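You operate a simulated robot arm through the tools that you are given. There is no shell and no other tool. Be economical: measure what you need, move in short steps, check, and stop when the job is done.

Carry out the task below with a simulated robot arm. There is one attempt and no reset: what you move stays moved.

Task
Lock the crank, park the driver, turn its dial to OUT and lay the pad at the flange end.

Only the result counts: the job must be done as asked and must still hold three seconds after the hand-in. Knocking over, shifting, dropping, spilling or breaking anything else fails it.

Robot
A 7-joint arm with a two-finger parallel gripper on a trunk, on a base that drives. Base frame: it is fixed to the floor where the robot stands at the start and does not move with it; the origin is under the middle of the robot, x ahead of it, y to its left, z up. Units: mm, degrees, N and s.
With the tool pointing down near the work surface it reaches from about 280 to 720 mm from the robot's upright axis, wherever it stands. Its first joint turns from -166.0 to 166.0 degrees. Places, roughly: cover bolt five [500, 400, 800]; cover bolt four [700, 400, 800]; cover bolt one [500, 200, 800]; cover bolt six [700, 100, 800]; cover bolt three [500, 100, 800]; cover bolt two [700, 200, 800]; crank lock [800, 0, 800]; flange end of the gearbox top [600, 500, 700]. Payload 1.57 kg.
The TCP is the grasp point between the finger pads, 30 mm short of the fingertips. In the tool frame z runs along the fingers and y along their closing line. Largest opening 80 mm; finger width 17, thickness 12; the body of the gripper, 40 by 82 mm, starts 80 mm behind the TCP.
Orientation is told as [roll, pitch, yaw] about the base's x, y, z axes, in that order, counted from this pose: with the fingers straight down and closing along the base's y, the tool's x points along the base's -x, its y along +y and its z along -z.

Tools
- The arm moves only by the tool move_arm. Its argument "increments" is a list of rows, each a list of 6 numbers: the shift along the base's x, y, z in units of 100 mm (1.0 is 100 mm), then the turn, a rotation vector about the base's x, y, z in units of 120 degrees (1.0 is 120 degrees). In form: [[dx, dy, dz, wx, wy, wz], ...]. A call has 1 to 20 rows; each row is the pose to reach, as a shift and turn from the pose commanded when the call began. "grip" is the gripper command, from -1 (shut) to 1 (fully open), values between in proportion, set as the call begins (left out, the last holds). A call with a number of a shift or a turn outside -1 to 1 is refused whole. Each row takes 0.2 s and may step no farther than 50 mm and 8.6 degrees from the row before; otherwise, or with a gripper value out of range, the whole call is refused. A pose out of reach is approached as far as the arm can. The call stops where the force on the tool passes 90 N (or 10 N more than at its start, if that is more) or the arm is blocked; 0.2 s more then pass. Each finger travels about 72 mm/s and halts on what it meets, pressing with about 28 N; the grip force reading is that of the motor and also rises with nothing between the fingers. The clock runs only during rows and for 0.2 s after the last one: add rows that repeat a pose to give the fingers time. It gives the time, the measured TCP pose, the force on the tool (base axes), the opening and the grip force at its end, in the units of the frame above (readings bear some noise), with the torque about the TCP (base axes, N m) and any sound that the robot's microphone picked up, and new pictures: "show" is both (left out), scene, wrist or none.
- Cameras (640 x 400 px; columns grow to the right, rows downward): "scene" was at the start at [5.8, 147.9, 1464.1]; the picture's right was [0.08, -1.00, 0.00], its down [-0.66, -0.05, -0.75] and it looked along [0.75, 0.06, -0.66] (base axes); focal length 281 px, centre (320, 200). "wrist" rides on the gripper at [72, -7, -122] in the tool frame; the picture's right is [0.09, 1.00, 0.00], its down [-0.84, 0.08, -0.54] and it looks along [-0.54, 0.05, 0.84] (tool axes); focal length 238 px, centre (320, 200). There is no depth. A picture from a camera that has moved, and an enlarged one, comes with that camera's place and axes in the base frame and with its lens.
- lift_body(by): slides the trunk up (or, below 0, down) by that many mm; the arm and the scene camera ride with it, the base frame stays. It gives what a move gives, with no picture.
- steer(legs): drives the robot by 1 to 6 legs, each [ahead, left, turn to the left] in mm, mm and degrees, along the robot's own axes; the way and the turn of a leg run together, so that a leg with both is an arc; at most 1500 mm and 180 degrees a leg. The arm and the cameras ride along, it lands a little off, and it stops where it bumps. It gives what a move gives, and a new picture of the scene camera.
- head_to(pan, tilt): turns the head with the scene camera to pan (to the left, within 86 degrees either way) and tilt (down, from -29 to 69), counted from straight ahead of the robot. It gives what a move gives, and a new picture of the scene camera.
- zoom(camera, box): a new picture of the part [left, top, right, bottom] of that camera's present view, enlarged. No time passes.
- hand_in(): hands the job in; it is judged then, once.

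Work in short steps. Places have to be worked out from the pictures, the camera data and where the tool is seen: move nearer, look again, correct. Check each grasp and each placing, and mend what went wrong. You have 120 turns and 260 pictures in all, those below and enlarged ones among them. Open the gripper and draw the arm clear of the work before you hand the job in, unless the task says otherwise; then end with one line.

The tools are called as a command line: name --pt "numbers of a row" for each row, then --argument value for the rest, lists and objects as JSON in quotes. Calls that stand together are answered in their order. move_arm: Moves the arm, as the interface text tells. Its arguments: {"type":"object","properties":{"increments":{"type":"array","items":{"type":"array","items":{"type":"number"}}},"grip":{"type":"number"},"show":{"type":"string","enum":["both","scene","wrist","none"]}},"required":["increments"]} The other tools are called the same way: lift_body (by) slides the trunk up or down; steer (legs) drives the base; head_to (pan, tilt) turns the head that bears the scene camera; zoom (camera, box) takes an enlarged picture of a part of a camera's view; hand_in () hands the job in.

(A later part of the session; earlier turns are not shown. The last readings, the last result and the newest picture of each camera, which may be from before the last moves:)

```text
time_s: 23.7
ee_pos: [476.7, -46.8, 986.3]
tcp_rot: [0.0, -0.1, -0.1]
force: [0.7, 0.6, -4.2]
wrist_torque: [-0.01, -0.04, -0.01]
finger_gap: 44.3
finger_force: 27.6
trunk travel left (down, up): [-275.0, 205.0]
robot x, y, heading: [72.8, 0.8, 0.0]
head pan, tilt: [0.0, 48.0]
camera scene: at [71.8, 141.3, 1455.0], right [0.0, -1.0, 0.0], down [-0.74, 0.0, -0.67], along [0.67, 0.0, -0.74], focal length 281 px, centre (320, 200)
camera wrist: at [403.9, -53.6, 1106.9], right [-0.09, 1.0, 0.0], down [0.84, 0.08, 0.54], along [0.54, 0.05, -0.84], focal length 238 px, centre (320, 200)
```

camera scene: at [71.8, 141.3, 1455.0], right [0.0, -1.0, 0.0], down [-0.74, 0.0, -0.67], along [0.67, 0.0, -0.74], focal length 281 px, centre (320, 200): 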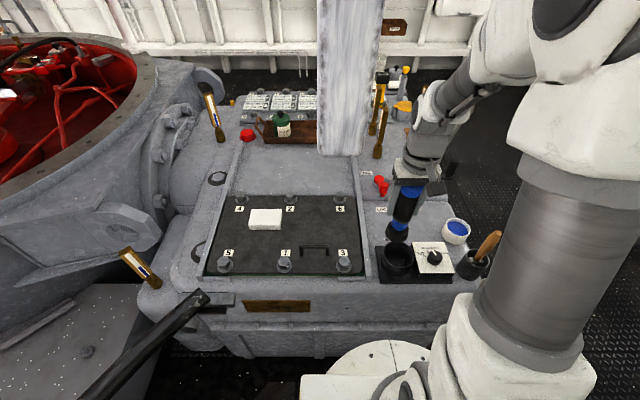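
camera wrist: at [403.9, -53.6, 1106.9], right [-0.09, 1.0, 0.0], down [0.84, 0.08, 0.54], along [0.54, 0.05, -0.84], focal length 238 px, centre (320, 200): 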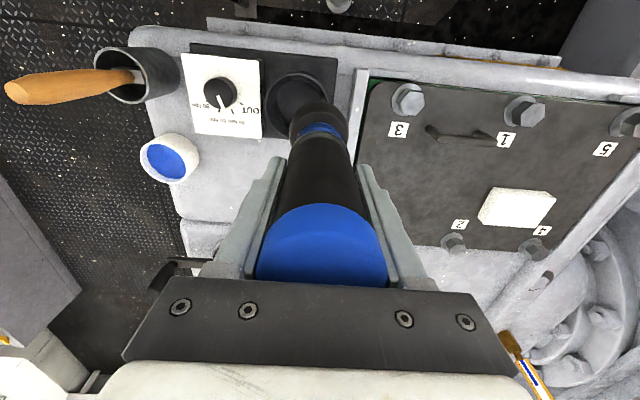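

zoom --camera "scene" --box '[360, 180, 470, 290]'

zoom --camera "wrist" --box '[170, 30, 370, 160]'

```text
3.64 times, centred on (415, 235) of scene
camera zoom: at [71.8, 141.3, 1455.0], right [0.0, -1.0, 0.0], down [-0.74, 0.0, -0.67], along [0.67, 0.0, -0.74], focal length 1020 px, centre (-26, 73)
```

zoom: 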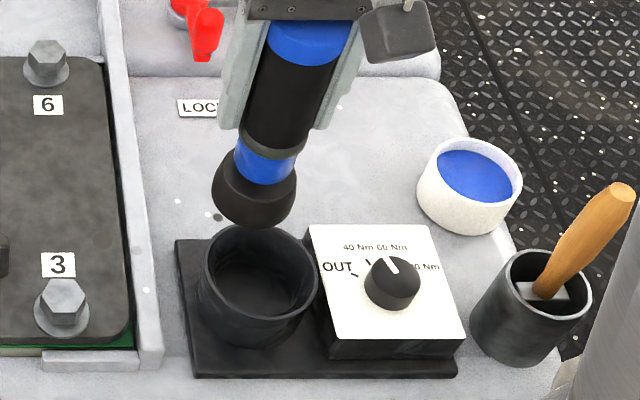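

```text
3.08 times, centred on (270, 95) of wrist
camera zoom: at [403.9, -53.6, 1106.9], right [-0.09, 1.0, 0.0], down [0.84, 0.08, 0.54], along [0.54, 0.05, -0.84], focal length 733 px, centre (474, 523)
```

zoom: 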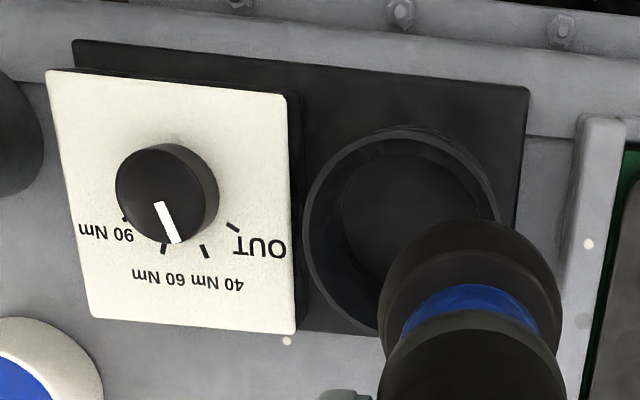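

The cup rim centre is near (471,-76,785). I shift over it and lower to keep the driver's foot just above the rim, then check.

move_arm --pt "-0.04 -0.29 0 0 0 0" --pt "-0.04 -0.29 -0.35 0 0 0" --pt "-0.04 -0.29 -0.65 0 0 0" --pt "-0.04 -0.29 -0.65 0 0 0" --show "wrist"

zoom --camera "scene" --box '[360, 190, 460, 290]'

zoom --camera "wrist" --box '[220, 30, 420, 160]'

```text
time_s: 24.7
ee_pos: [471.6, -76.4, 918.7]
tcp_rot: [0.0, 0.0, 0.0]
force: [-0.6, 0.6, -4.6]
wrist_torque: [0.02, -0.03, 0.0]
finger_gap: 44.2
finger_force: 28.4
trunk travel left (down, up): [-275.0, 205.0]
robot x, y, heading: [71.5, 0.1, -0.2]
head pan, tilt: [0.0, 48.0]
camera wrist: at [399.9, -84.2, 1039.8], right [-0.09, 1.0, 0.0], down [0.84, 0.08, 0.54], along [0.54, 0.05, -0.84], focal length 238 px, centre (320, 200)
```

wrist: 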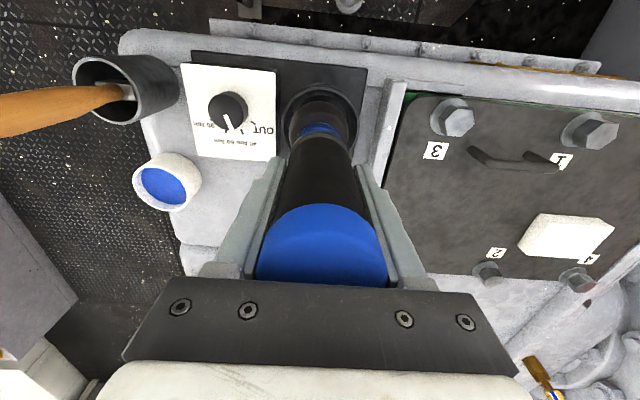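

```text
4.00 times, centred on (410, 240) of scene
camera zoom: at [72.2, 141.4, 1455.0], right [0.0, -1.0, 0.0], down [-0.74, 0.0, -0.67], along [0.67, 0.0, -0.74], focal length 1122 px, centre (-40, 40)
```

zoom: 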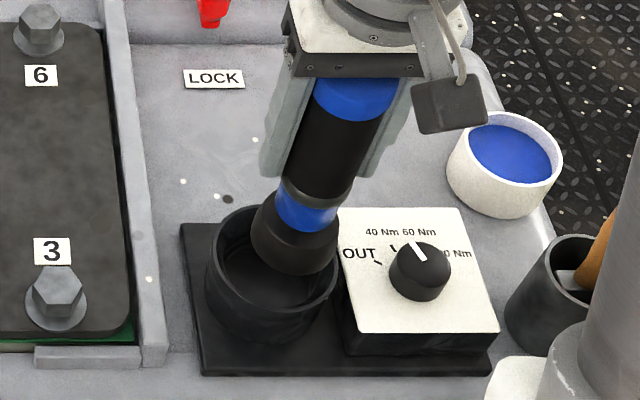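

```text
3.08 times, centred on (320, 95) of wrist
camera zoom: at [399.9, -84.2, 1039.8], right [-0.09, 1.0, 0.0], down [0.84, 0.08, 0.54], along [0.54, 0.05, -0.84], focal length 733 px, centre (320, 523)
```

zoom: 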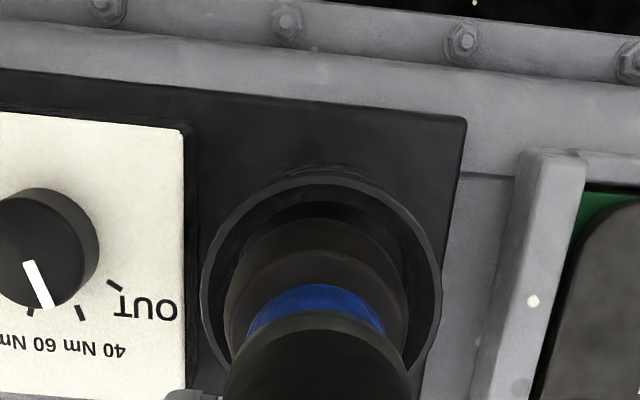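

In y it is aligned, but the driver hangs about 6 mm toward -x of the TCP, with the cup near x=474. I shift +8 mm in x and lower a little.

move_arm --pt "0.08 0.01 0 0 0 0" --pt "0.08 0.01 -0.2 0 0 0" --pt "0.08 0.01 -0.2 0 0 0" --show "none"

zoom --camera "scene" --box '[370, 210, 440, 290]'

zoom --camera "wrist" --box '[240, 50, 400, 150]'

```text
time_s: 25.5
ee_pos: [480.9, -76.2, 898.1]
tcp_rot: [-0.1, 0.0, 0.0]
force: [-0.4, -0.1, -4.8]
wrist_torque: [0.04, -0.05, 0.02]
finger_gap: 44.2
finger_force: 28.1
trunk travel left (down, up): [-275.0, 205.0]
robot x, y, heading: [69.0, 2.7, -0.0]
head pan, tilt: [0.0, 48.0]
```

```text
5.00 times, centred on (405, 250) of scene
camera zoom: at [72.1, 141.3, 1454.9], right [0.0, -1.0, 0.0], down [-0.74, 0.0, -0.67], along [0.67, 0.0, -0.74], focal length 1403 px, centre (-105, -50)
```

zoom: 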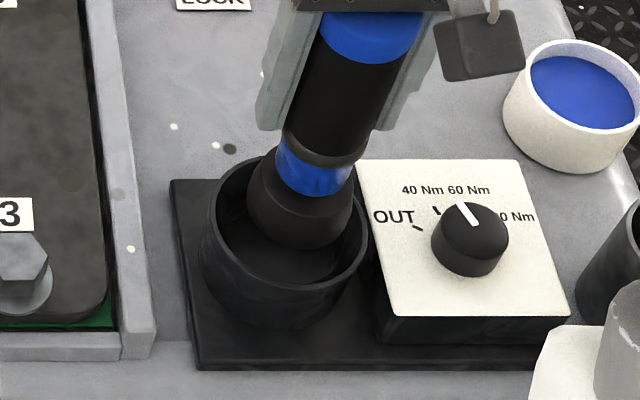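

```text
4.00 times, centred on (320, 100) of wrist
camera zoom: at [409.0, -83.4, 1018.9], right [-0.09, 1.0, 0.0], down [0.84, 0.08, 0.54], along [0.54, 0.05, -0.84], focal length 953 px, centre (320, 600)
```

zoom: 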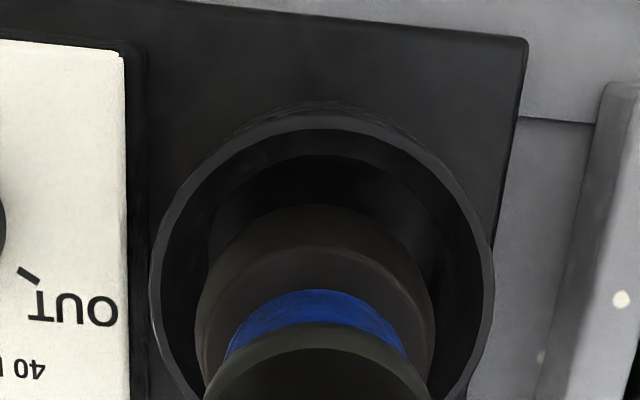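

Driver and cup axes agree within about 1–2 mm. Lowering into the cup, watching the force.

move_arm --pt "0 0.01 -0.1 0 0 0" --pt "0 0.01 -0.2 0 0 0" --pt "0 0.01 -0.3 0 0 0" --pt "0 0.01 -0.3 0 0 0" --show "none"

zoom --camera "scene" --box '[370, 210, 440, 290]'

zoom --camera "wrist" --box '[240, 50, 400, 150]'

```text
time_s: 26.5
ee_pos: [480.8, -75.6, 869.1]
tcp_rot: [0.0, -0.1, 0.0]
force: [0.0, -0.3, -4.9]
wrist_torque: [-0.02, -0.02, 0.04]
finger_gap: 43.9
finger_force: 27.6
trunk travel left (down, up): [-275.0, 205.0]
robot x, y, heading: [70.3, 1.2, 0.3]
head pan, tilt: [0.0, 48.0]
```

```text
5.00 times, centred on (405, 250) of scene
camera zoom: at [72.0, 141.4, 1454.9], right [0.0, -1.0, 0.0], down [-0.74, 0.0, -0.67], along [0.67, 0.0, -0.74], focal length 1403 px, centre (-105, -50)
```

zoom: 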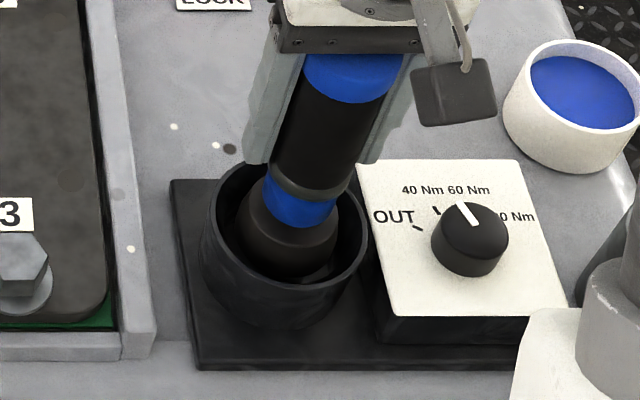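

```text
4.00 times, centred on (320, 100) of wrist
camera zoom: at [408.3, -82.1, 989.6], right [-0.09, 1.0, 0.0], down [0.84, 0.08, 0.54], along [0.54, 0.05, -0.84], focal length 953 px, centre (320, 600)
```

zoom: 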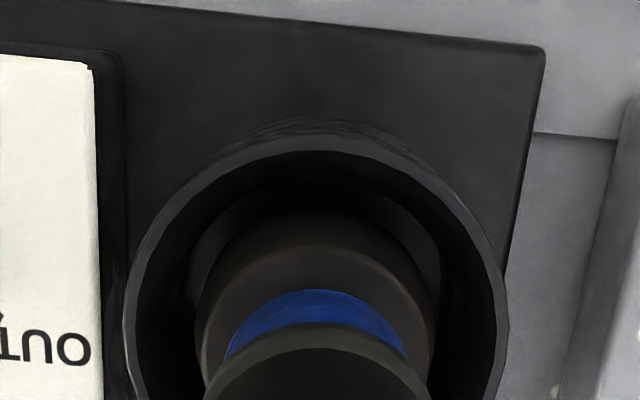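

The head is inside the cup without contact. Continuing down in fine steps to the floor of the cup.

move_arm --pt "0 0 -0.05 0 0 0" --pt "0 0 -0.1 0 0 0" --pt "0 0 -0.13 0 0 0" --pt "0 0 -0.16 0 0 0" --pt "0 0 -0.16 0 0 0" --show "none"

```text
time_s: 27.7
ee_pos: [480.0, -76.2, 852.5]
tcp_rot: [-0.1, -0.1, 0.1]
force: [-0.4, -1.1, -4.8]
wrist_torque: [-0.02, -0.02, 0.0]
finger_gap: 44.0
finger_force: 27.6
trunk travel left (down, up): [-275.0, 205.0]
robot x, y, heading: [67.5, 4.5, 0.0]
head pan, tilt: [0.0, 48.0]
```

move_arm --pt "0 0 -0.02 0 0 0" --pt "0 0 -0.04 0 0 0" --pt "0 0 -0.06 0 0 0" --pt "0 0 -0.06 0 0 0" --show "none"

zoom --camera "scene" --box '[370, 210, 440, 290]'

```text
time_s: 28.7
ee_pos: [480.0, -75.2, 845.9]
tcp_rot: [0.1, 0.0, 0.0]
force: [0.1, -0.7, -4.7]
wrist_torque: [-0.02, 0.01, 0.0]
finger_gap: 44.2
finger_force: 28.4
trunk travel left (down, up): [-275.0, 205.0]
robot x, y, heading: [69.4, 2.6, -0.4]
head pan, tilt: [0.0, 48.0]
```

```text
5.00 times, centred on (405, 250) of scene
camera zoom: at [72.0, 141.4, 1454.9], right [0.0, -1.0, 0.0], down [-0.74, 0.0, -0.67], along [0.67, 0.0, -0.74], focal length 1403 px, centre (-105, -50)
```

zoom: 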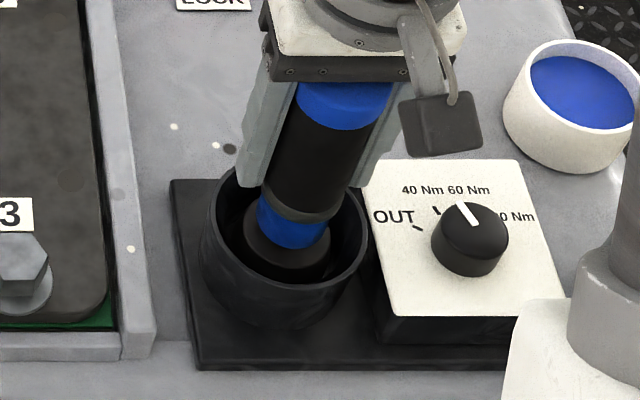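

Still hanging free; continuing down.

move_arm --pt "0 0 -0.02 0 0 0" --pt "0 0 -0.04 0 0 0" --pt "0 0 -0.06 0 0 0" --pt "0 0 -0.08 0 0 0" --pt "0 0 -0.08 0 0 0" --show "none"

```text
time_s: 29.9
ee_pos: [480.6, -75.7, 839.3]
tcp_rot: [-0.1, 0.0, -0.1]
force: [0.6, 0.8, -3.9]
wrist_torque: [0.02, 0.0, -0.01]
finger_gap: 44.2
finger_force: 27.4
trunk travel left (down, up): [-275.0, 205.0]
robot x, y, heading: [75.3, -2.3, -0.1]
head pan, tilt: [0.0, 48.0]
```

move_arm --pt "0 0 -0.01 0 0 0" --pt "0 0 -0.02 0 0 0" --pt "0 0 -0.03 0 0 0" --pt "0 0 -0.03 0 0 0" --show "none"

```text
time_s: 30.9
ee_pos: [480.5, -74.4, 837.5]
tcp_rot: [-0.1, 0.1, 0.1]
force: [1.3, 0.7, -3.9]
wrist_torque: [-0.04, 0.01, 0.0]
finger_gap: 43.9
finger_force: 28.1
trunk travel left (down, up): [-275.0, 205.0]
robot x, y, heading: [71.5, -0.6, 0.0]
head pan, tilt: [0.0, 48.0]
```

Almost no contact yet; a few mm more.

move_arm --pt "0 0 -0.02 0 0 0" --pt "0 0 -0.04 0 0 0" --pt "0 0 -0.04 0 0 0" --show "none"

zoom --camera "scene" --box '[370, 210, 440, 290]'

```text
time_s: 31.7
ee_pos: [481.5, -75.5, 834.2]
tcp_rot: [0.0, 0.0, 0.0]
force: [-2.2, -2.4, 2.2]
wrist_torque: [-0.04, 0.21, 0.06]
finger_gap: 44.4
finger_force: 27.5
trunk travel left (down, up): [-275.0, 205.0]
robot x, y, heading: [69.9, 2.4, 0.1]
head pan, tilt: [0.0, 48.0]
```

```text
5.00 times, centred on (405, 250) of scene
camera zoom: at [71.5, 141.2, 1455.0], right [0.0, -1.0, 0.0], down [-0.74, 0.0, -0.67], along [0.67, 0.0, -0.74], focal length 1403 px, centre (-105, -50)
```

zoom: 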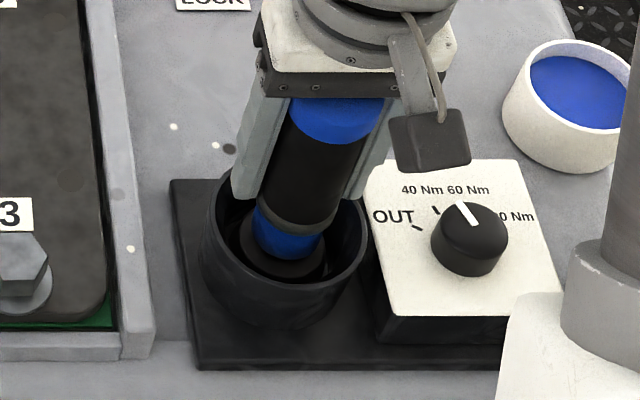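

Contact with the cup floor is felt (force turned to +2 N). Releasing gently.

move_arm --pt "0 0 0 0 0 0" --pt "0 0 0 0 0 0" --pt "0 0 0 0 0 0" --grip 0.6 --show "none"

zoom --camera "scene" --box '[370, 210, 440, 290]'

```text
time_s: 32.5
ee_pos: [481.3, -75.3, 832.1]
tcp_rot: [0.0, 0.1, 0.1]
force: [0.4, -0.3, -0.3]
wrist_torque: [-0.02, -0.03, 0.0]
finger_gap: 64.0
finger_force: 0.0
trunk travel left (down, up): [-275.0, 205.0]
robot x, y, heading: [68.7, 3.4, -0.1]
head pan, tilt: [0.0, 48.0]
```

```text
5.00 times, centred on (405, 250) of scene
camera zoom: at [71.7, 141.4, 1454.9], right [0.0, -1.0, 0.0], down [-0.74, 0.0, -0.67], along [0.67, 0.0, -0.74], focal length 1403 px, centre (-105, -50)
```

zoom: 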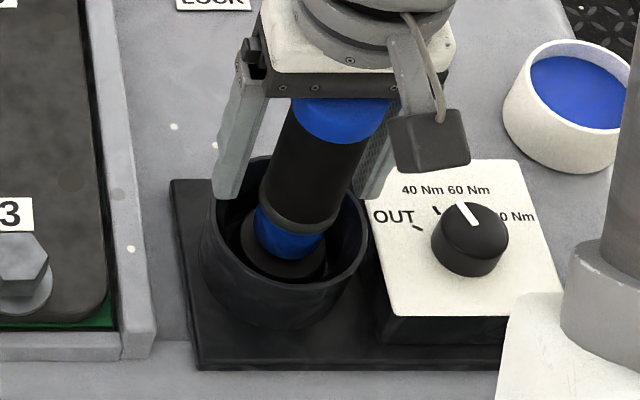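

The driver stands in the cup. I rise straight up clear of it.

move_arm --pt "0 0 0.3 0 0 0" --pt "0 0 0.6 0 0 0" --pt "0 0 1.0 0 0 0" --pt "0 0 1.0 0 0 0" --show "none"

move_arm --pt "0 0 0.3 0 0 0" --pt "0 -0.3 0.5 0 0 0" --pt "0 -0.7 0.5 0 0 0" --pt "0 -0.9 0.5 0 0 0" --pt "0 -0.9 0.5 0 0 0" --show "both"

zoom --camera "scene" --box '[370, 200, 470, 290]'

zoom --camera "wrist" --box '[240, 40, 440, 170]'

```text
time_s: 33.5
ee_pos: [479.8, -74.9, 933.1]
tcp_rot: [0.0, 0.0, 0.0]
force: [-0.2, -0.1, -0.7]
wrist_torque: [-0.01, -0.02, 0.01]
finger_gap: 64.0
finger_force: 0.1
trunk travel left (down, up): [-275.0, 205.0]
robot x, y, heading: [71.3, -0.1, -0.0]
head pan, tilt: [0.0, 48.0]
```

```text
time_s: 34.7
ee_pos: [482.6, -164.9, 982.5]
tcp_rot: [0.0, 0.0, 0.0]
force: [0.0, 0.4, 0.3]
wrist_torque: [0.0, 0.0, -0.01]
finger_gap: 63.9
finger_force: 0.1
trunk travel left (down, up): [-275.0, 205.0]
robot x, y, heading: [68.7, 1.3, 0.0]
head pan, tilt: [0.0, 48.0]
camera scene: at [71.8, 141.3, 1455.0], right [0.0, -1.0, 0.0], down [-0.74, 0.0, -0.67], along [0.67, 0.0, -0.74], focal length 281 px, centre (320, 200)
camera wrist: at [409.9, -172.0, 1104.3], right [-0.09, 1.0, 0.0], down [0.84, 0.08, 0.54], along [0.54, 0.05, -0.84], focal length 238 px, centre (320, 200)
```

scene: 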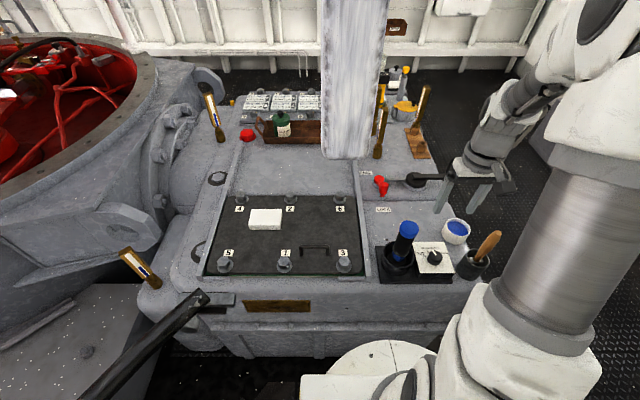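
wrist: 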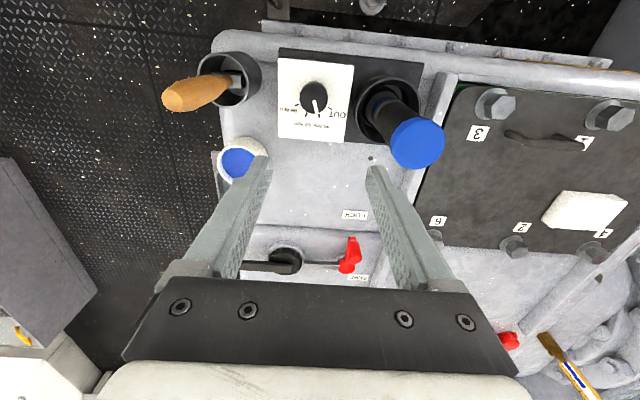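

```text
4.44 times, centred on (420, 245) of scene
camera zoom: at [71.8, 141.3, 1455.0], right [0.0, -1.0, 0.0], down [-0.74, 0.0, -0.67], along [0.67, 0.0, -0.74], focal length 1247 px, centre (-124, 0)
```

zoom: 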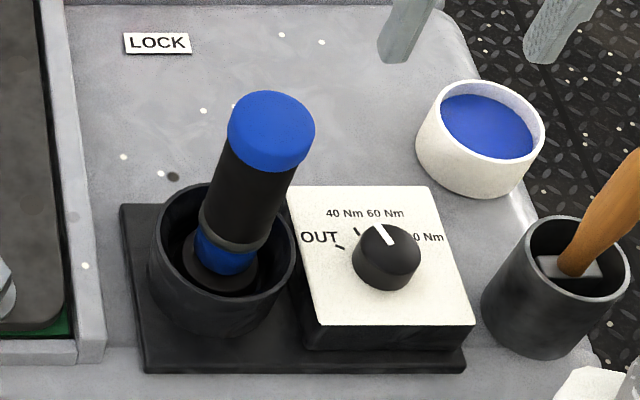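

```text
3.08 times, centred on (340, 105) of wrist
camera zoom: at [409.9, -172.0, 1104.3], right [-0.09, 1.0, 0.0], down [0.84, 0.08, 0.54], along [0.54, 0.05, -0.84], focal length 733 px, centre (258, 492)
```

zoom: 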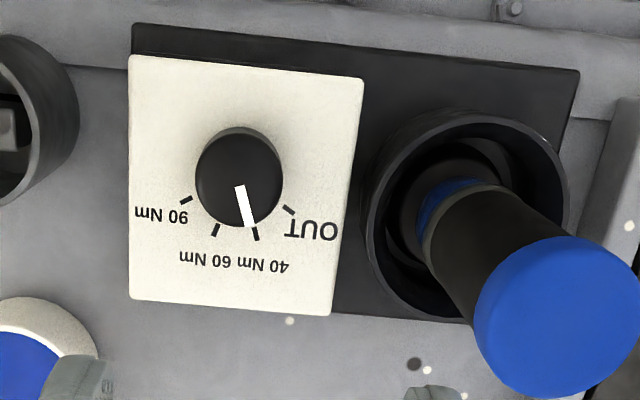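

The dial's ticks fit a circle centred near (466,-174); the pointer is at 40 Nm (≈20°) and OUT at ≈60°, so about +40° counter-clockwise is needed. I pre-turn the gripper -20° and come down above the knob.

move_arm --pt "-0.1 -0.09 -0.3 0 0 -0.06" --pt "-0.15 -0.09 -0.6 0 0 -0.12" --pt "-0.15 -0.09 -0.9 0 0 -0.167" --pt "-0.15 -0.09 -1.0 0 0 -0.167" --pt "-0.15 -0.09 -1.0 0 0 -0.167" --grip 0.45 --show "both"

zoom --camera "scene" --box '[370, 200, 470, 290]'

zoom --camera "wrist" --box '[220, 60, 420, 190]'

```text
time_s: 35.9
ee_pos: [464.2, -174.0, 881.2]
tcp_rot: [0.0, 0.0, -20.1]
force: [0.0, 1.0, 0.6]
wrist_torque: [0.01, 0.01, 0.0]
finger_gap: 58.0
finger_force: 0.1
trunk travel left (down, up): [-275.0, 205.0]
robot x, y, heading: [72.8, -3.7, 0.0]
head pan, tilt: [0.0, 48.0]
camera scene: at [71.8, 141.4, 1454.9], right [0.0, -1.0, 0.0], down [-0.74, 0.0, -0.67], along [0.67, 0.0, -0.74], focal length 281 px, centre (320, 200)
camera wrist: at [396.1, -155.8, 1002.4], right [0.26, 0.97, 0.0], down [0.81, -0.22, 0.54], along [0.52, -0.14, -0.84], focal length 238 px, centre (320, 200)
```

scene: 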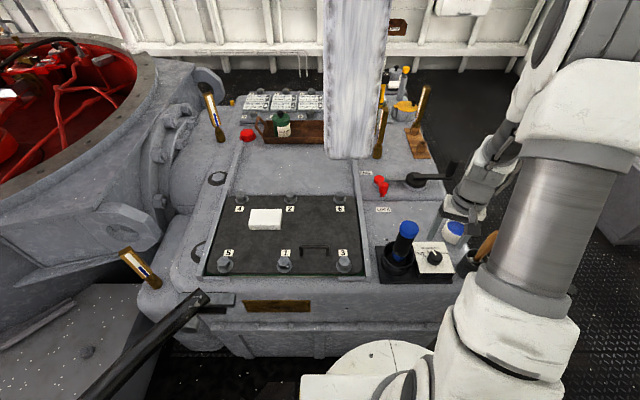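
wrist: 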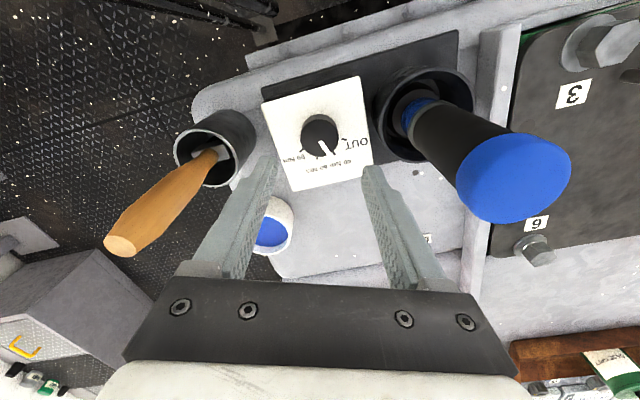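

```text
4.44 times, centred on (420, 245) of scene
camera zoom: at [71.8, 141.4, 1454.9], right [0.0, -1.0, 0.0], down [-0.74, 0.0, -0.67], along [0.67, 0.0, -0.74], focal length 1247 px, centre (-124, 0)
```

zoom: 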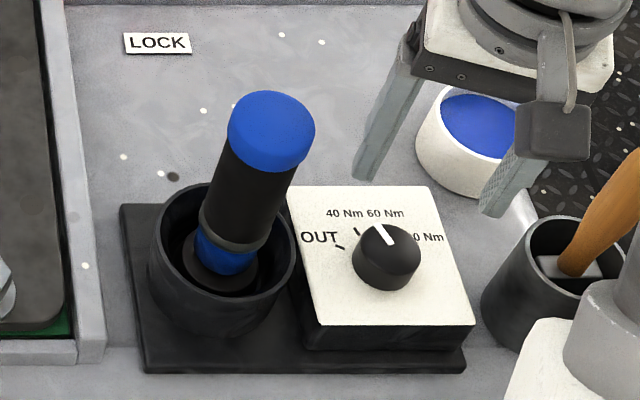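

```text
3.08 times, centred on (320, 125) of wrist
camera zoom: at [396.1, -155.8, 1002.4], right [0.26, 0.97, 0.0], down [0.81, -0.22, 0.54], along [0.52, -0.14, -0.84], focal length 733 px, centre (320, 431)
```

zoom: 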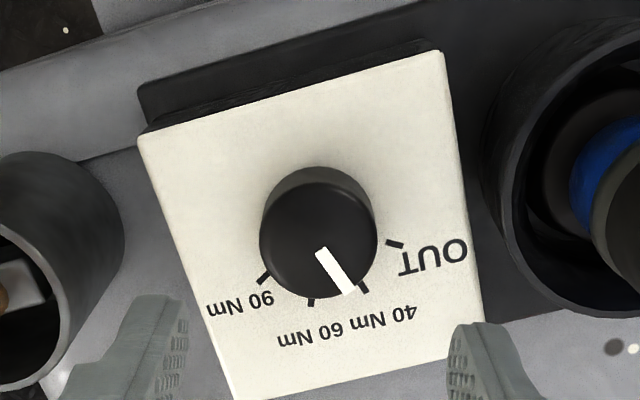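

The knob centre is right under the TCP. Descending to the knob's top level.

move_arm --pt "0 -0.01 -0.3 0 0 0" --pt "0 -0.01 -0.6 0 0 0" --pt "0 -0.01 -0.68 0 0 0" --pt "0 -0.01 -0.68 0 0 0" --show "none"

zoom --camera "scene" --box '[385, 210, 465, 290]'

zoom --camera "wrist" --box '[200, 60, 440, 220]'

```text
time_s: 36.9
ee_pos: [463.9, -176.8, 813.3]
tcp_rot: [0.0, 0.1, -20.0]
force: [-0.8, 0.3, -0.6]
wrist_torque: [0.0, -0.01, -0.03]
finger_gap: 57.9
finger_force: 0.1
trunk travel left (down, up): [-275.0, 205.0]
robot x, y, heading: [73.4, -0.7, 0.0]
head pan, tilt: [0.0, 48.0]
```

```text
5.00 times, centred on (425, 250) of scene
camera zoom: at [71.8, 141.4, 1454.9], right [0.0, -1.0, 0.0], down [-0.74, 0.0, -0.67], along [0.67, 0.0, -0.74], focal length 1403 px, centre (-205, -50)
```

zoom: 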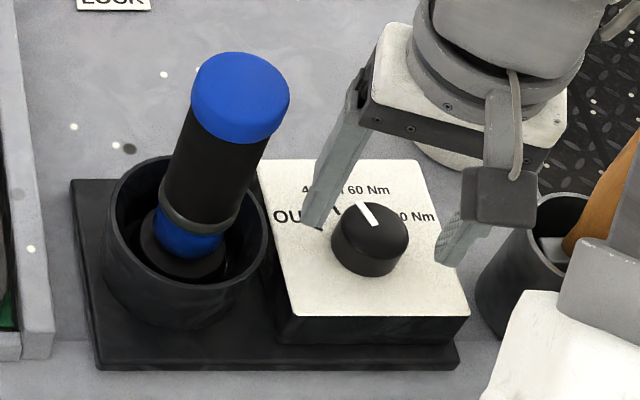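

```text
2.50 times, centred on (320, 140) of wrist
camera zoom: at [394.1, -158.3, 934.5], right [0.26, 0.97, 0.0], down [0.81, -0.21, 0.54], along [0.52, -0.14, -0.84], focal length 596 px, centre (320, 350)
```

zoom: 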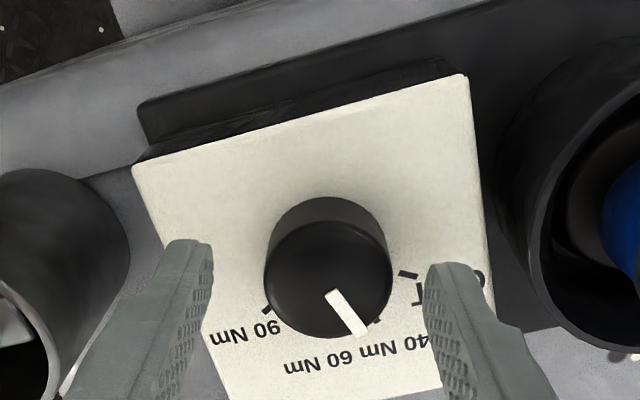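

The fingers flank the knob; tips are near its top. I go down 15 mm more and close.

move_arm --pt "0.01 0.01 -0.08 0 0 0" --pt "0.01 0.01 -0.15 0 0 0" --pt "0.01 0.01 -0.15 0 0 0" --show "none"

move_arm --pt "0 0 0 0 0 0" --pt "0 0 0 0 0 0" --pt "0 0 0 0 0 0" --grip -0.6 --show "none"

zoom --camera "wrist" --box '[200, 60, 440, 220]'

zoom --camera "scene" --box '[385, 210, 465, 290]'

```text
time_s: 37.7
ee_pos: [465.4, -174.6, 797.2]
tcp_rot: [0.0, 0.0, -20.1]
force: [-0.1, -0.5, -0.1]
wrist_torque: [-0.03, -0.01, 0.01]
finger_gap: 58.2
finger_force: 0.0
trunk travel left (down, up): [-275.0, 205.0]
robot x, y, heading: [71.7, 0.4, -0.0]
head pan, tilt: [0.0, 48.0]
```

```text
time_s: 38.5
ee_pos: [466.1, -173.9, 797.8]
tcp_rot: [-0.1, 0.1, -20.0]
force: [1.2, 3.0, -0.5]
wrist_torque: [0.1, -0.08, 0.0]
finger_gap: 35.4
finger_force: 41.9
trunk travel left (down, up): [-275.0, 205.0]
robot x, y, heading: [70.4, -0.3, 0.1]
head pan, tilt: [0.0, 48.0]
```

```text
2.50 times, centred on (320, 140) of wrist
camera zoom: at [396.2, -156.6, 919.3], right [0.25, 0.97, 0.0], down [0.81, -0.21, 0.54], along [0.52, -0.14, -0.84], focal length 596 px, centre (320, 350)
```

zoom: 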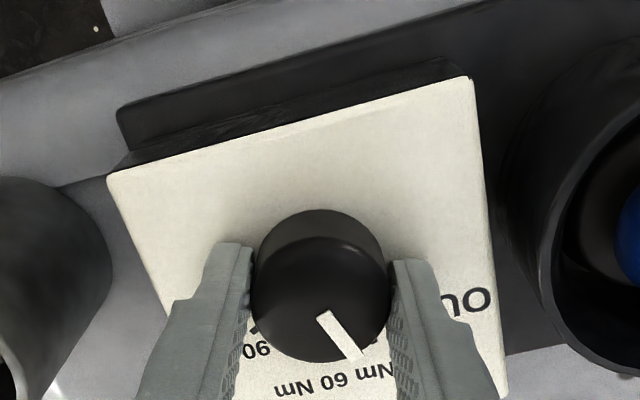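

```text
5.00 times, centred on (425, 250) of scene
camera zoom: at [71.8, 141.6, 1454.9], right [0.0, -1.0, 0.0], down [-0.74, 0.0, -0.67], along [0.67, 0.0, -0.74], focal length 1403 px, centre (-205, -50)
```

zoom: 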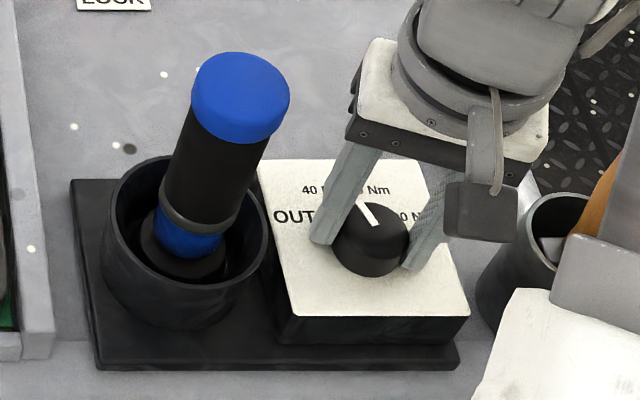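

Gripped at 35 mm. Now rotating +40° about z in 8° steps.

move_arm --pt "0 0 0 0 0 0.0667" --pt "0 0 0 0 0 0.1333" --pt "0 0 0 0 0 0.2" --pt "0 0 0 0 0 0.2667" --pt "0 0 0 0 0 0.3333" --pt "0 0 0 0 0 0.3333" --show "none"

zoom --camera "wrist" --box '[200, 60, 440, 220]'

zoom --camera "scene" --box '[385, 210, 465, 290]'

```text
time_s: 39.9
ee_pos: [466.9, -173.8, 798.2]
tcp_rot: [0.2, 0.1, 20.0]
force: [4.4, 8.1, -29.3]
wrist_torque: [0.3, -0.5, -0.02]
finger_gap: 35.6
finger_force: 41.9
trunk travel left (down, up): [-275.0, 205.0]
robot x, y, heading: [74.2, 2.1, 0.2]
head pan, tilt: [0.0, 48.0]
```

```text
2.50 times, centred on (320, 140) of wrist
camera zoom: at [401.4, -205.9, 919.7], right [-0.43, 0.9, 0.0], down [0.76, 0.36, 0.54], along [0.49, 0.23, -0.84], focal length 596 px, centre (320, 350)
```

zoom: 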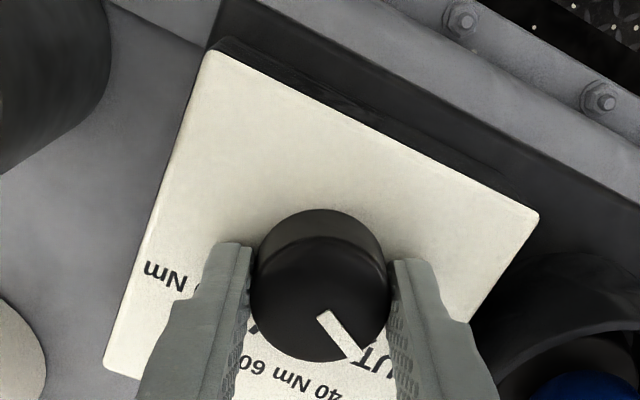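

```text
5.00 times, centred on (425, 250) of scene
camera zoom: at [73.4, 141.3, 1454.7], right [0.0, -1.0, 0.0], down [-0.74, 0.0, -0.67], along [0.67, 0.0, -0.74], focal length 1403 px, centre (-205, -50)
```

zoom: 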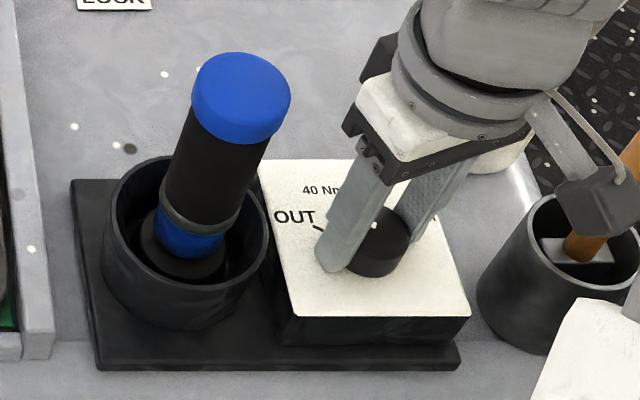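

The knob turned with the gripper. I open and rise to read the pointer.

move_arm --pt "0 0 0 0 0 0" --pt "0 0 0 0 0 0" --pt "0 0 0.3 0 0 0" --pt "0 0 0.7 0 0 0" --pt "0 0 0.9 0 0 0" --grip 0.45 --show "none"

zoom --camera "wrist" --box '[220, 60, 420, 190]'

zoom --camera "scene" --box '[385, 210, 465, 290]'

```text
time_s: 41.1
ee_pos: [466.4, -173.0, 893.0]
tcp_rot: [0.0, 0.0, 20.0]
force: [0.9, -0.8, -0.4]
wrist_torque: [-0.02, 0.02, 0.0]
finger_gap: 58.1
finger_force: 0.0
trunk travel left (down, up): [-275.0, 205.0]
robot x, y, heading: [67.9, 1.8, 0.1]
head pan, tilt: [0.0, 48.0]
```

```text
3.08 times, centred on (320, 125) of wrist
camera zoom: at [400.6, -204.4, 1013.6], right [-0.43, 0.9, 0.0], down [0.76, 0.36, 0.54], along [0.49, 0.23, -0.84], focal length 733 px, centre (320, 431)
```

zoom: 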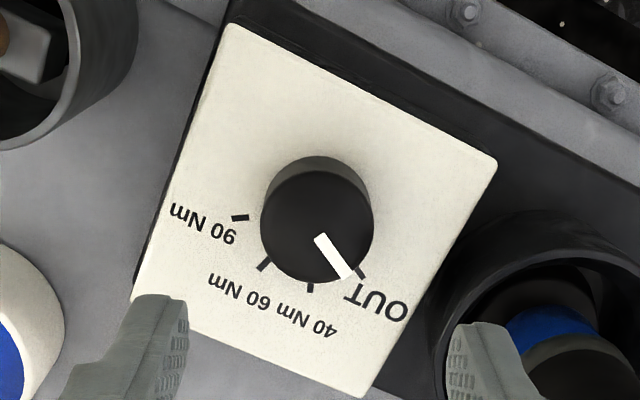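

```text
5.00 times, centred on (425, 250) of scene
camera zoom: at [71.7, 141.4, 1454.9], right [0.0, -1.0, 0.0], down [-0.74, 0.0, -0.67], along [0.67, 0.0, -0.74], focal length 1403 px, centre (-205, -50)
```

zoom: 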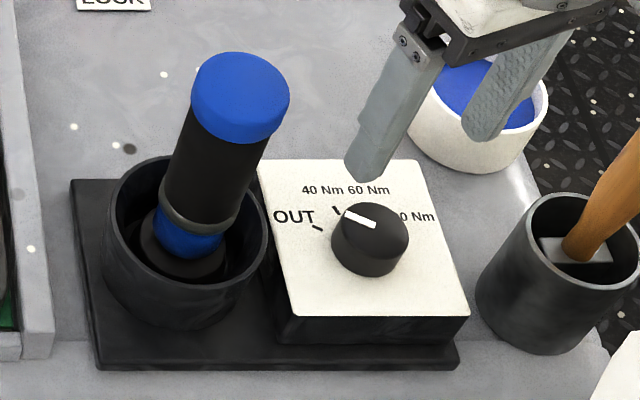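

Pointer is close to OUT. I zoom in tightly to measure the residual angle.

zoom --camera "wrist" --box '[285, 100, 355, 160]'

zoom --camera "scene" --box '[415, 235, 455, 270]'

```text
6.67 times, centred on (320, 130) of wrist
camera zoom: at [400.6, -204.4, 1013.6], right [-0.43, 0.9, 0.0], down [0.76, 0.36, 0.54], along [0.49, 0.23, -0.84], focal length 1589 px, centre (320, 667)
```

zoom: 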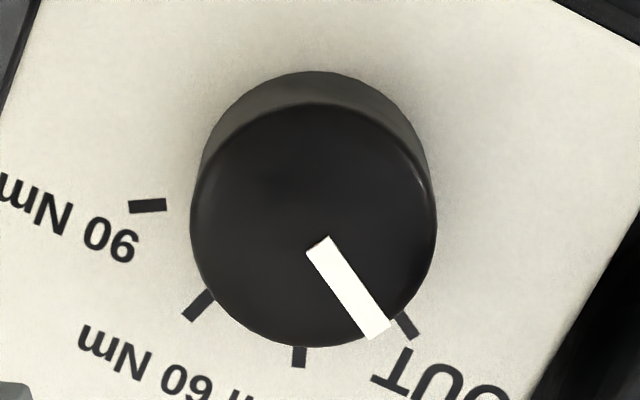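

```text
11.43 times, centred on (435, 252) of scene
camera zoom: at [71.7, 141.4, 1454.9], right [0.0, -1.0, 0.0], down [-0.74, 0.0, -0.67], along [0.67, 0.0, -0.74], focal length 3207 px, centre (-994, -400)
```

zoom: 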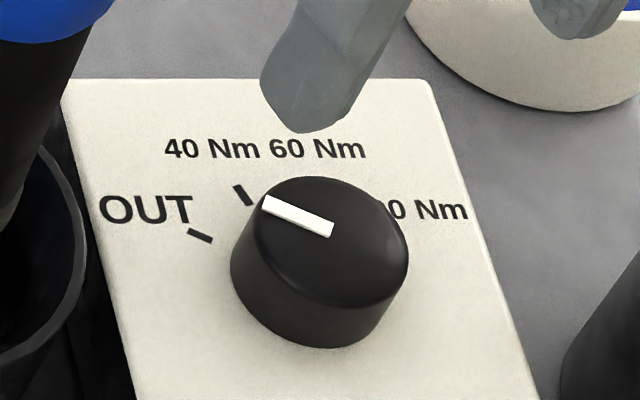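

Pointer and OUT tick are parallel in both views, so the dial is on OUT. Now I rise, turn back to yaw 0 and travel to the pad.

move_arm --pt "0 0 0.4 0 0 -0.06" --pt "0 0 0.8 0 0 -0.12" --pt "0.2 0.2 1.0 0 0 -0.167" --pt "0.5 0.6 1.0 0 0 -0.167" --pt "0.8 1.0 1.0 0 0 -0.167" --grip 1 --show "none"

move_arm --pt "0.0 0.45 0 0 0 0" --pt "0 0.9 0 0 0 0" --pt "0.0 1.0 0 0 0 0" --show "none"

move_arm --pt "0.0 0.45 0 0 0 0" --pt "0 0.9 0 0 0 0" --pt "0.0 1.0 0 0 0 0" --show "none"

move_arm --pt "0.0 0.45 0 0 0 0" --pt "0 0.9 0 0 0 0" --pt "0.0 1.0 0 0 0 0" --show "both"

```text
time_s: 42.3
ee_pos: [545.7, -71.2, 991.5]
tcp_rot: [-0.1, 0.0, -0.2]
force: [1.0, -0.5, 0.4]
wrist_torque: [0.03, 0.0, 0.0]
finger_gap: 80.1
finger_force: 0.1
trunk travel left (down, up): [-275.0, 205.0]
robot x, y, heading: [74.4, -1.4, 0.0]
head pan, tilt: [0.0, 48.0]
```

```text
time_s: 43.1
ee_pos: [546.0, 26.9, 989.5]
tcp_rot: [0.0, 0.0, -0.1]
force: [0.2, 0.3, -6.6]
wrist_torque: [-0.15, -0.18, 0.05]
finger_gap: 79.9
finger_force: 0.0
trunk travel left (down, up): [-275.0, 205.0]
robot x, y, heading: [64.8, 0.6, -0.1]
head pan, tilt: [0.0, 48.0]
```

```text
time_s: 43.9
ee_pos: [547.0, 124.4, 989.4]
tcp_rot: [0.0, -0.1, 0.0]
force: [-0.5, 0.2, 0.7]
wrist_torque: [0.01, 0.02, -0.01]
finger_gap: 79.7
finger_force: 0.0
trunk travel left (down, up): [-275.0, 205.0]
robot x, y, heading: [69.5, 5.7, 0.1]
head pan, tilt: [0.0, 48.0]
```

```text
time_s: 44.7
ee_pos: [547.7, 223.7, 988.5]
tcp_rot: [0.0, 0.0, 0.0]
force: [-0.7, 0.4, -0.4]
wrist_torque: [0.02, 0.0, 0.01]
finger_gap: 80.0
finger_force: 0.1
trunk travel left (down, up): [-275.0, 205.0]
robot x, y, heading: [73.7, -0.5, -0.1]
head pan, tilt: [0.0, 48.0]
camera scene: at [71.7, 141.2, 1455.0], right [0.0, -1.0, 0.0], down [-0.74, 0.0, -0.67], along [0.67, 0.0, -0.74], focal length 281 px, centre (320, 200)
camera wrist: at [475.2, 216.8, 1109.2], right [-0.09, 1.0, 0.0], down [0.84, 0.08, 0.54], along [0.54, 0.05, -0.84], focal length 238 px, centre (320, 200)
```

scene: 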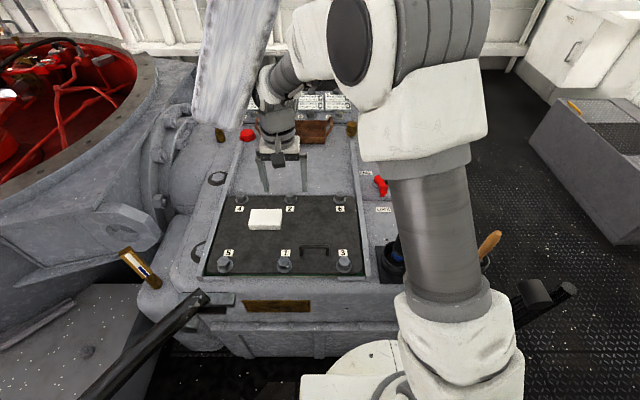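
wrist: 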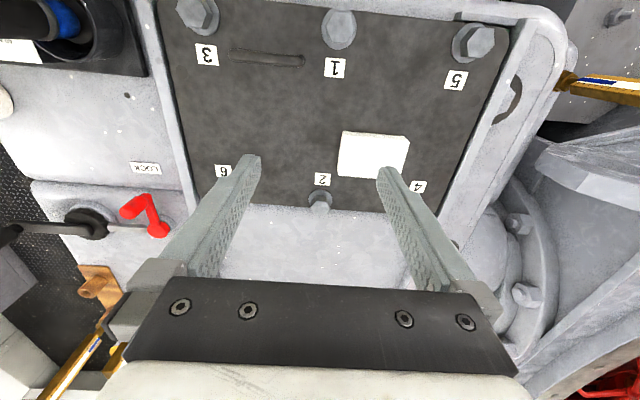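

Zooming on the pad and on the flange-end ledge from both cameras.

zoom --camera "wrist" --box '[310, 100, 470, 200]'

zoom --camera "scene" --box '[180, 150, 300, 270]'

zoom --camera "wrist" --box '[400, 20, 640, 300]'

zoom --camera "scene" --box '[360, 220, 440, 290]'

```text
4.00 times, centred on (390, 150) of wrist
camera zoom: at [475.2, 216.8, 1109.2], right [-0.09, 1.0, 0.0], down [0.84, 0.08, 0.54], along [0.54, 0.05, -0.84], focal length 953 px, centre (40, 400)
```

zoom: 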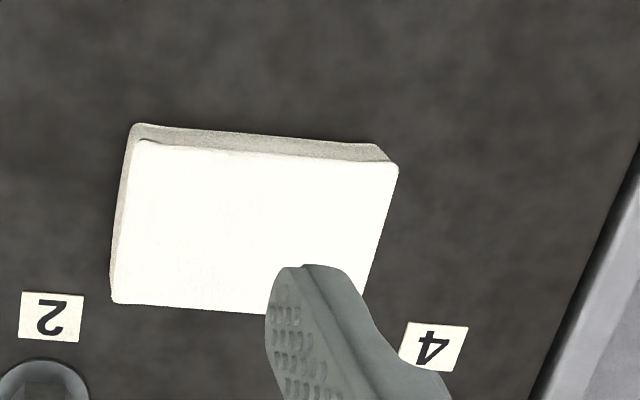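

```text
3.33 times, centred on (240, 210) of scene
camera zoom: at [71.7, 141.2, 1455.0], right [0.0, -1.0, 0.0], down [-0.74, 0.0, -0.67], along [0.67, 0.0, -0.74], focal length 935 px, centre (587, 167)
```

zoom: 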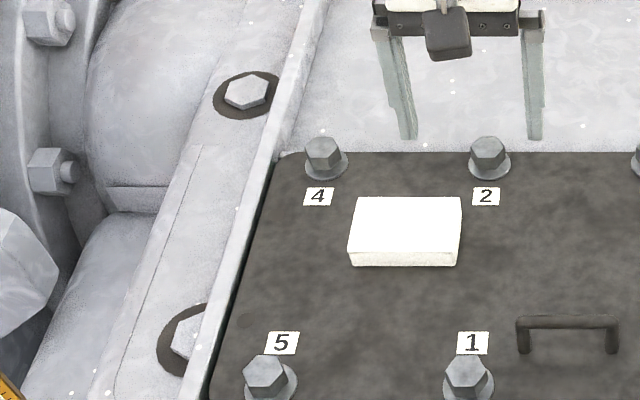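

```text
1.43 times, centred on (520, 160) of wrist
camera zoom: at [475.2, 216.8, 1109.2], right [-0.09, 1.0, 0.0], down [0.84, 0.08, 0.54], along [0.54, 0.05, -0.84], focal length 340 px, centre (34, 257)
```

zoom: 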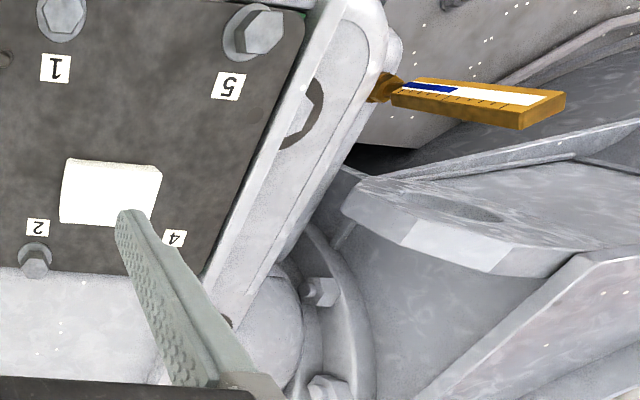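

```text
5.71 times, centred on (400, 255) of scene
camera zoom: at [71.7, 141.2, 1455.0], right [0.0, -1.0, 0.0], down [-0.74, 0.0, -0.67], along [0.67, 0.0, -0.74], focal length 1603 px, centre (-137, -114)
```

zoom: 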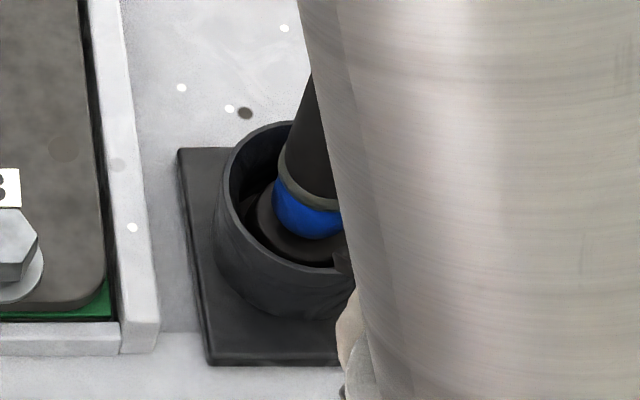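

The pad is about 98 (y) × 65 (x) × 19 mm, centred near (616,309), top ≈ 775. The flange-end ledge near (640,505) is beyond reach from here, so I back off slightly and drive 130 mm left.

steer --legs '[[-15, 0, 0], [0, 130, 0]]'

zoom --camera "scene" --box '[380, 160, 520, 290]'

zoom --camera "wrist" --box '[250, 0, 500, 260]'

```text
time_s: 46.7
ee_pos: [533.4, 351.0, 987.7]
tcp_rot: [0.0, 0.1, 0.0]
force: [-0.3, -0.1, -0.8]
wrist_torque: [-0.01, 0.01, 0.03]
finger_gap: 79.8
finger_force: 0.0
trunk travel left (down, up): [-275.0, 205.0]
robot x, y, heading: [58.4, 128.6, 0.0]
head pan, tilt: [0.0, 48.0]
camera scene: at [57.1, 269.3, 1454.9], right [0.0, -1.0, 0.0], down [-0.74, 0.0, -0.67], along [0.67, 0.0, -0.74], focal length 281 px, centre (320, 200)
```

scene: 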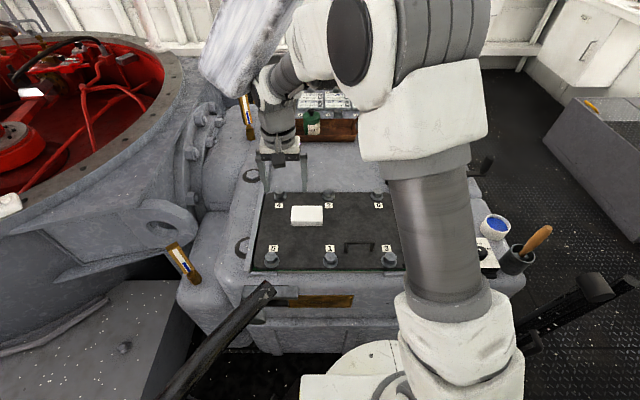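

```text
3.08 times, centred on (450, 225) of scene
camera zoom: at [57.1, 269.3, 1454.9], right [0.0, -1.0, 0.0], down [-0.74, 0.0, -0.67], along [0.67, 0.0, -0.74], focal length 863 px, centre (-80, 123)
```

zoom: 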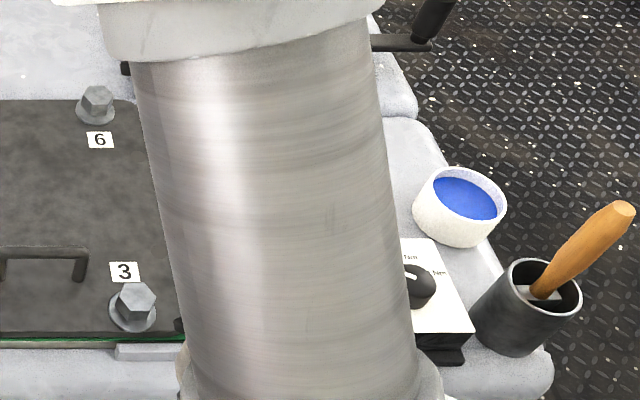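

```text
1.54 times, centred on (375, 130) of wrist
camera zoom: at [460.4, 344.3, 1108.9], right [-0.09, 1.0, 0.0], down [0.84, 0.08, 0.54], along [0.54, 0.05, -0.84], focal length 367 px, centre (235, 308)
```

zoom: 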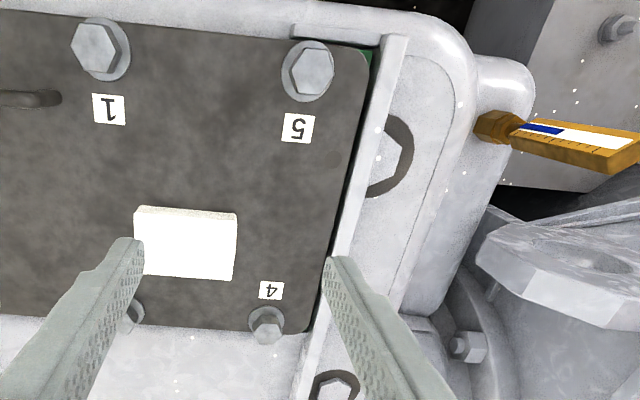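

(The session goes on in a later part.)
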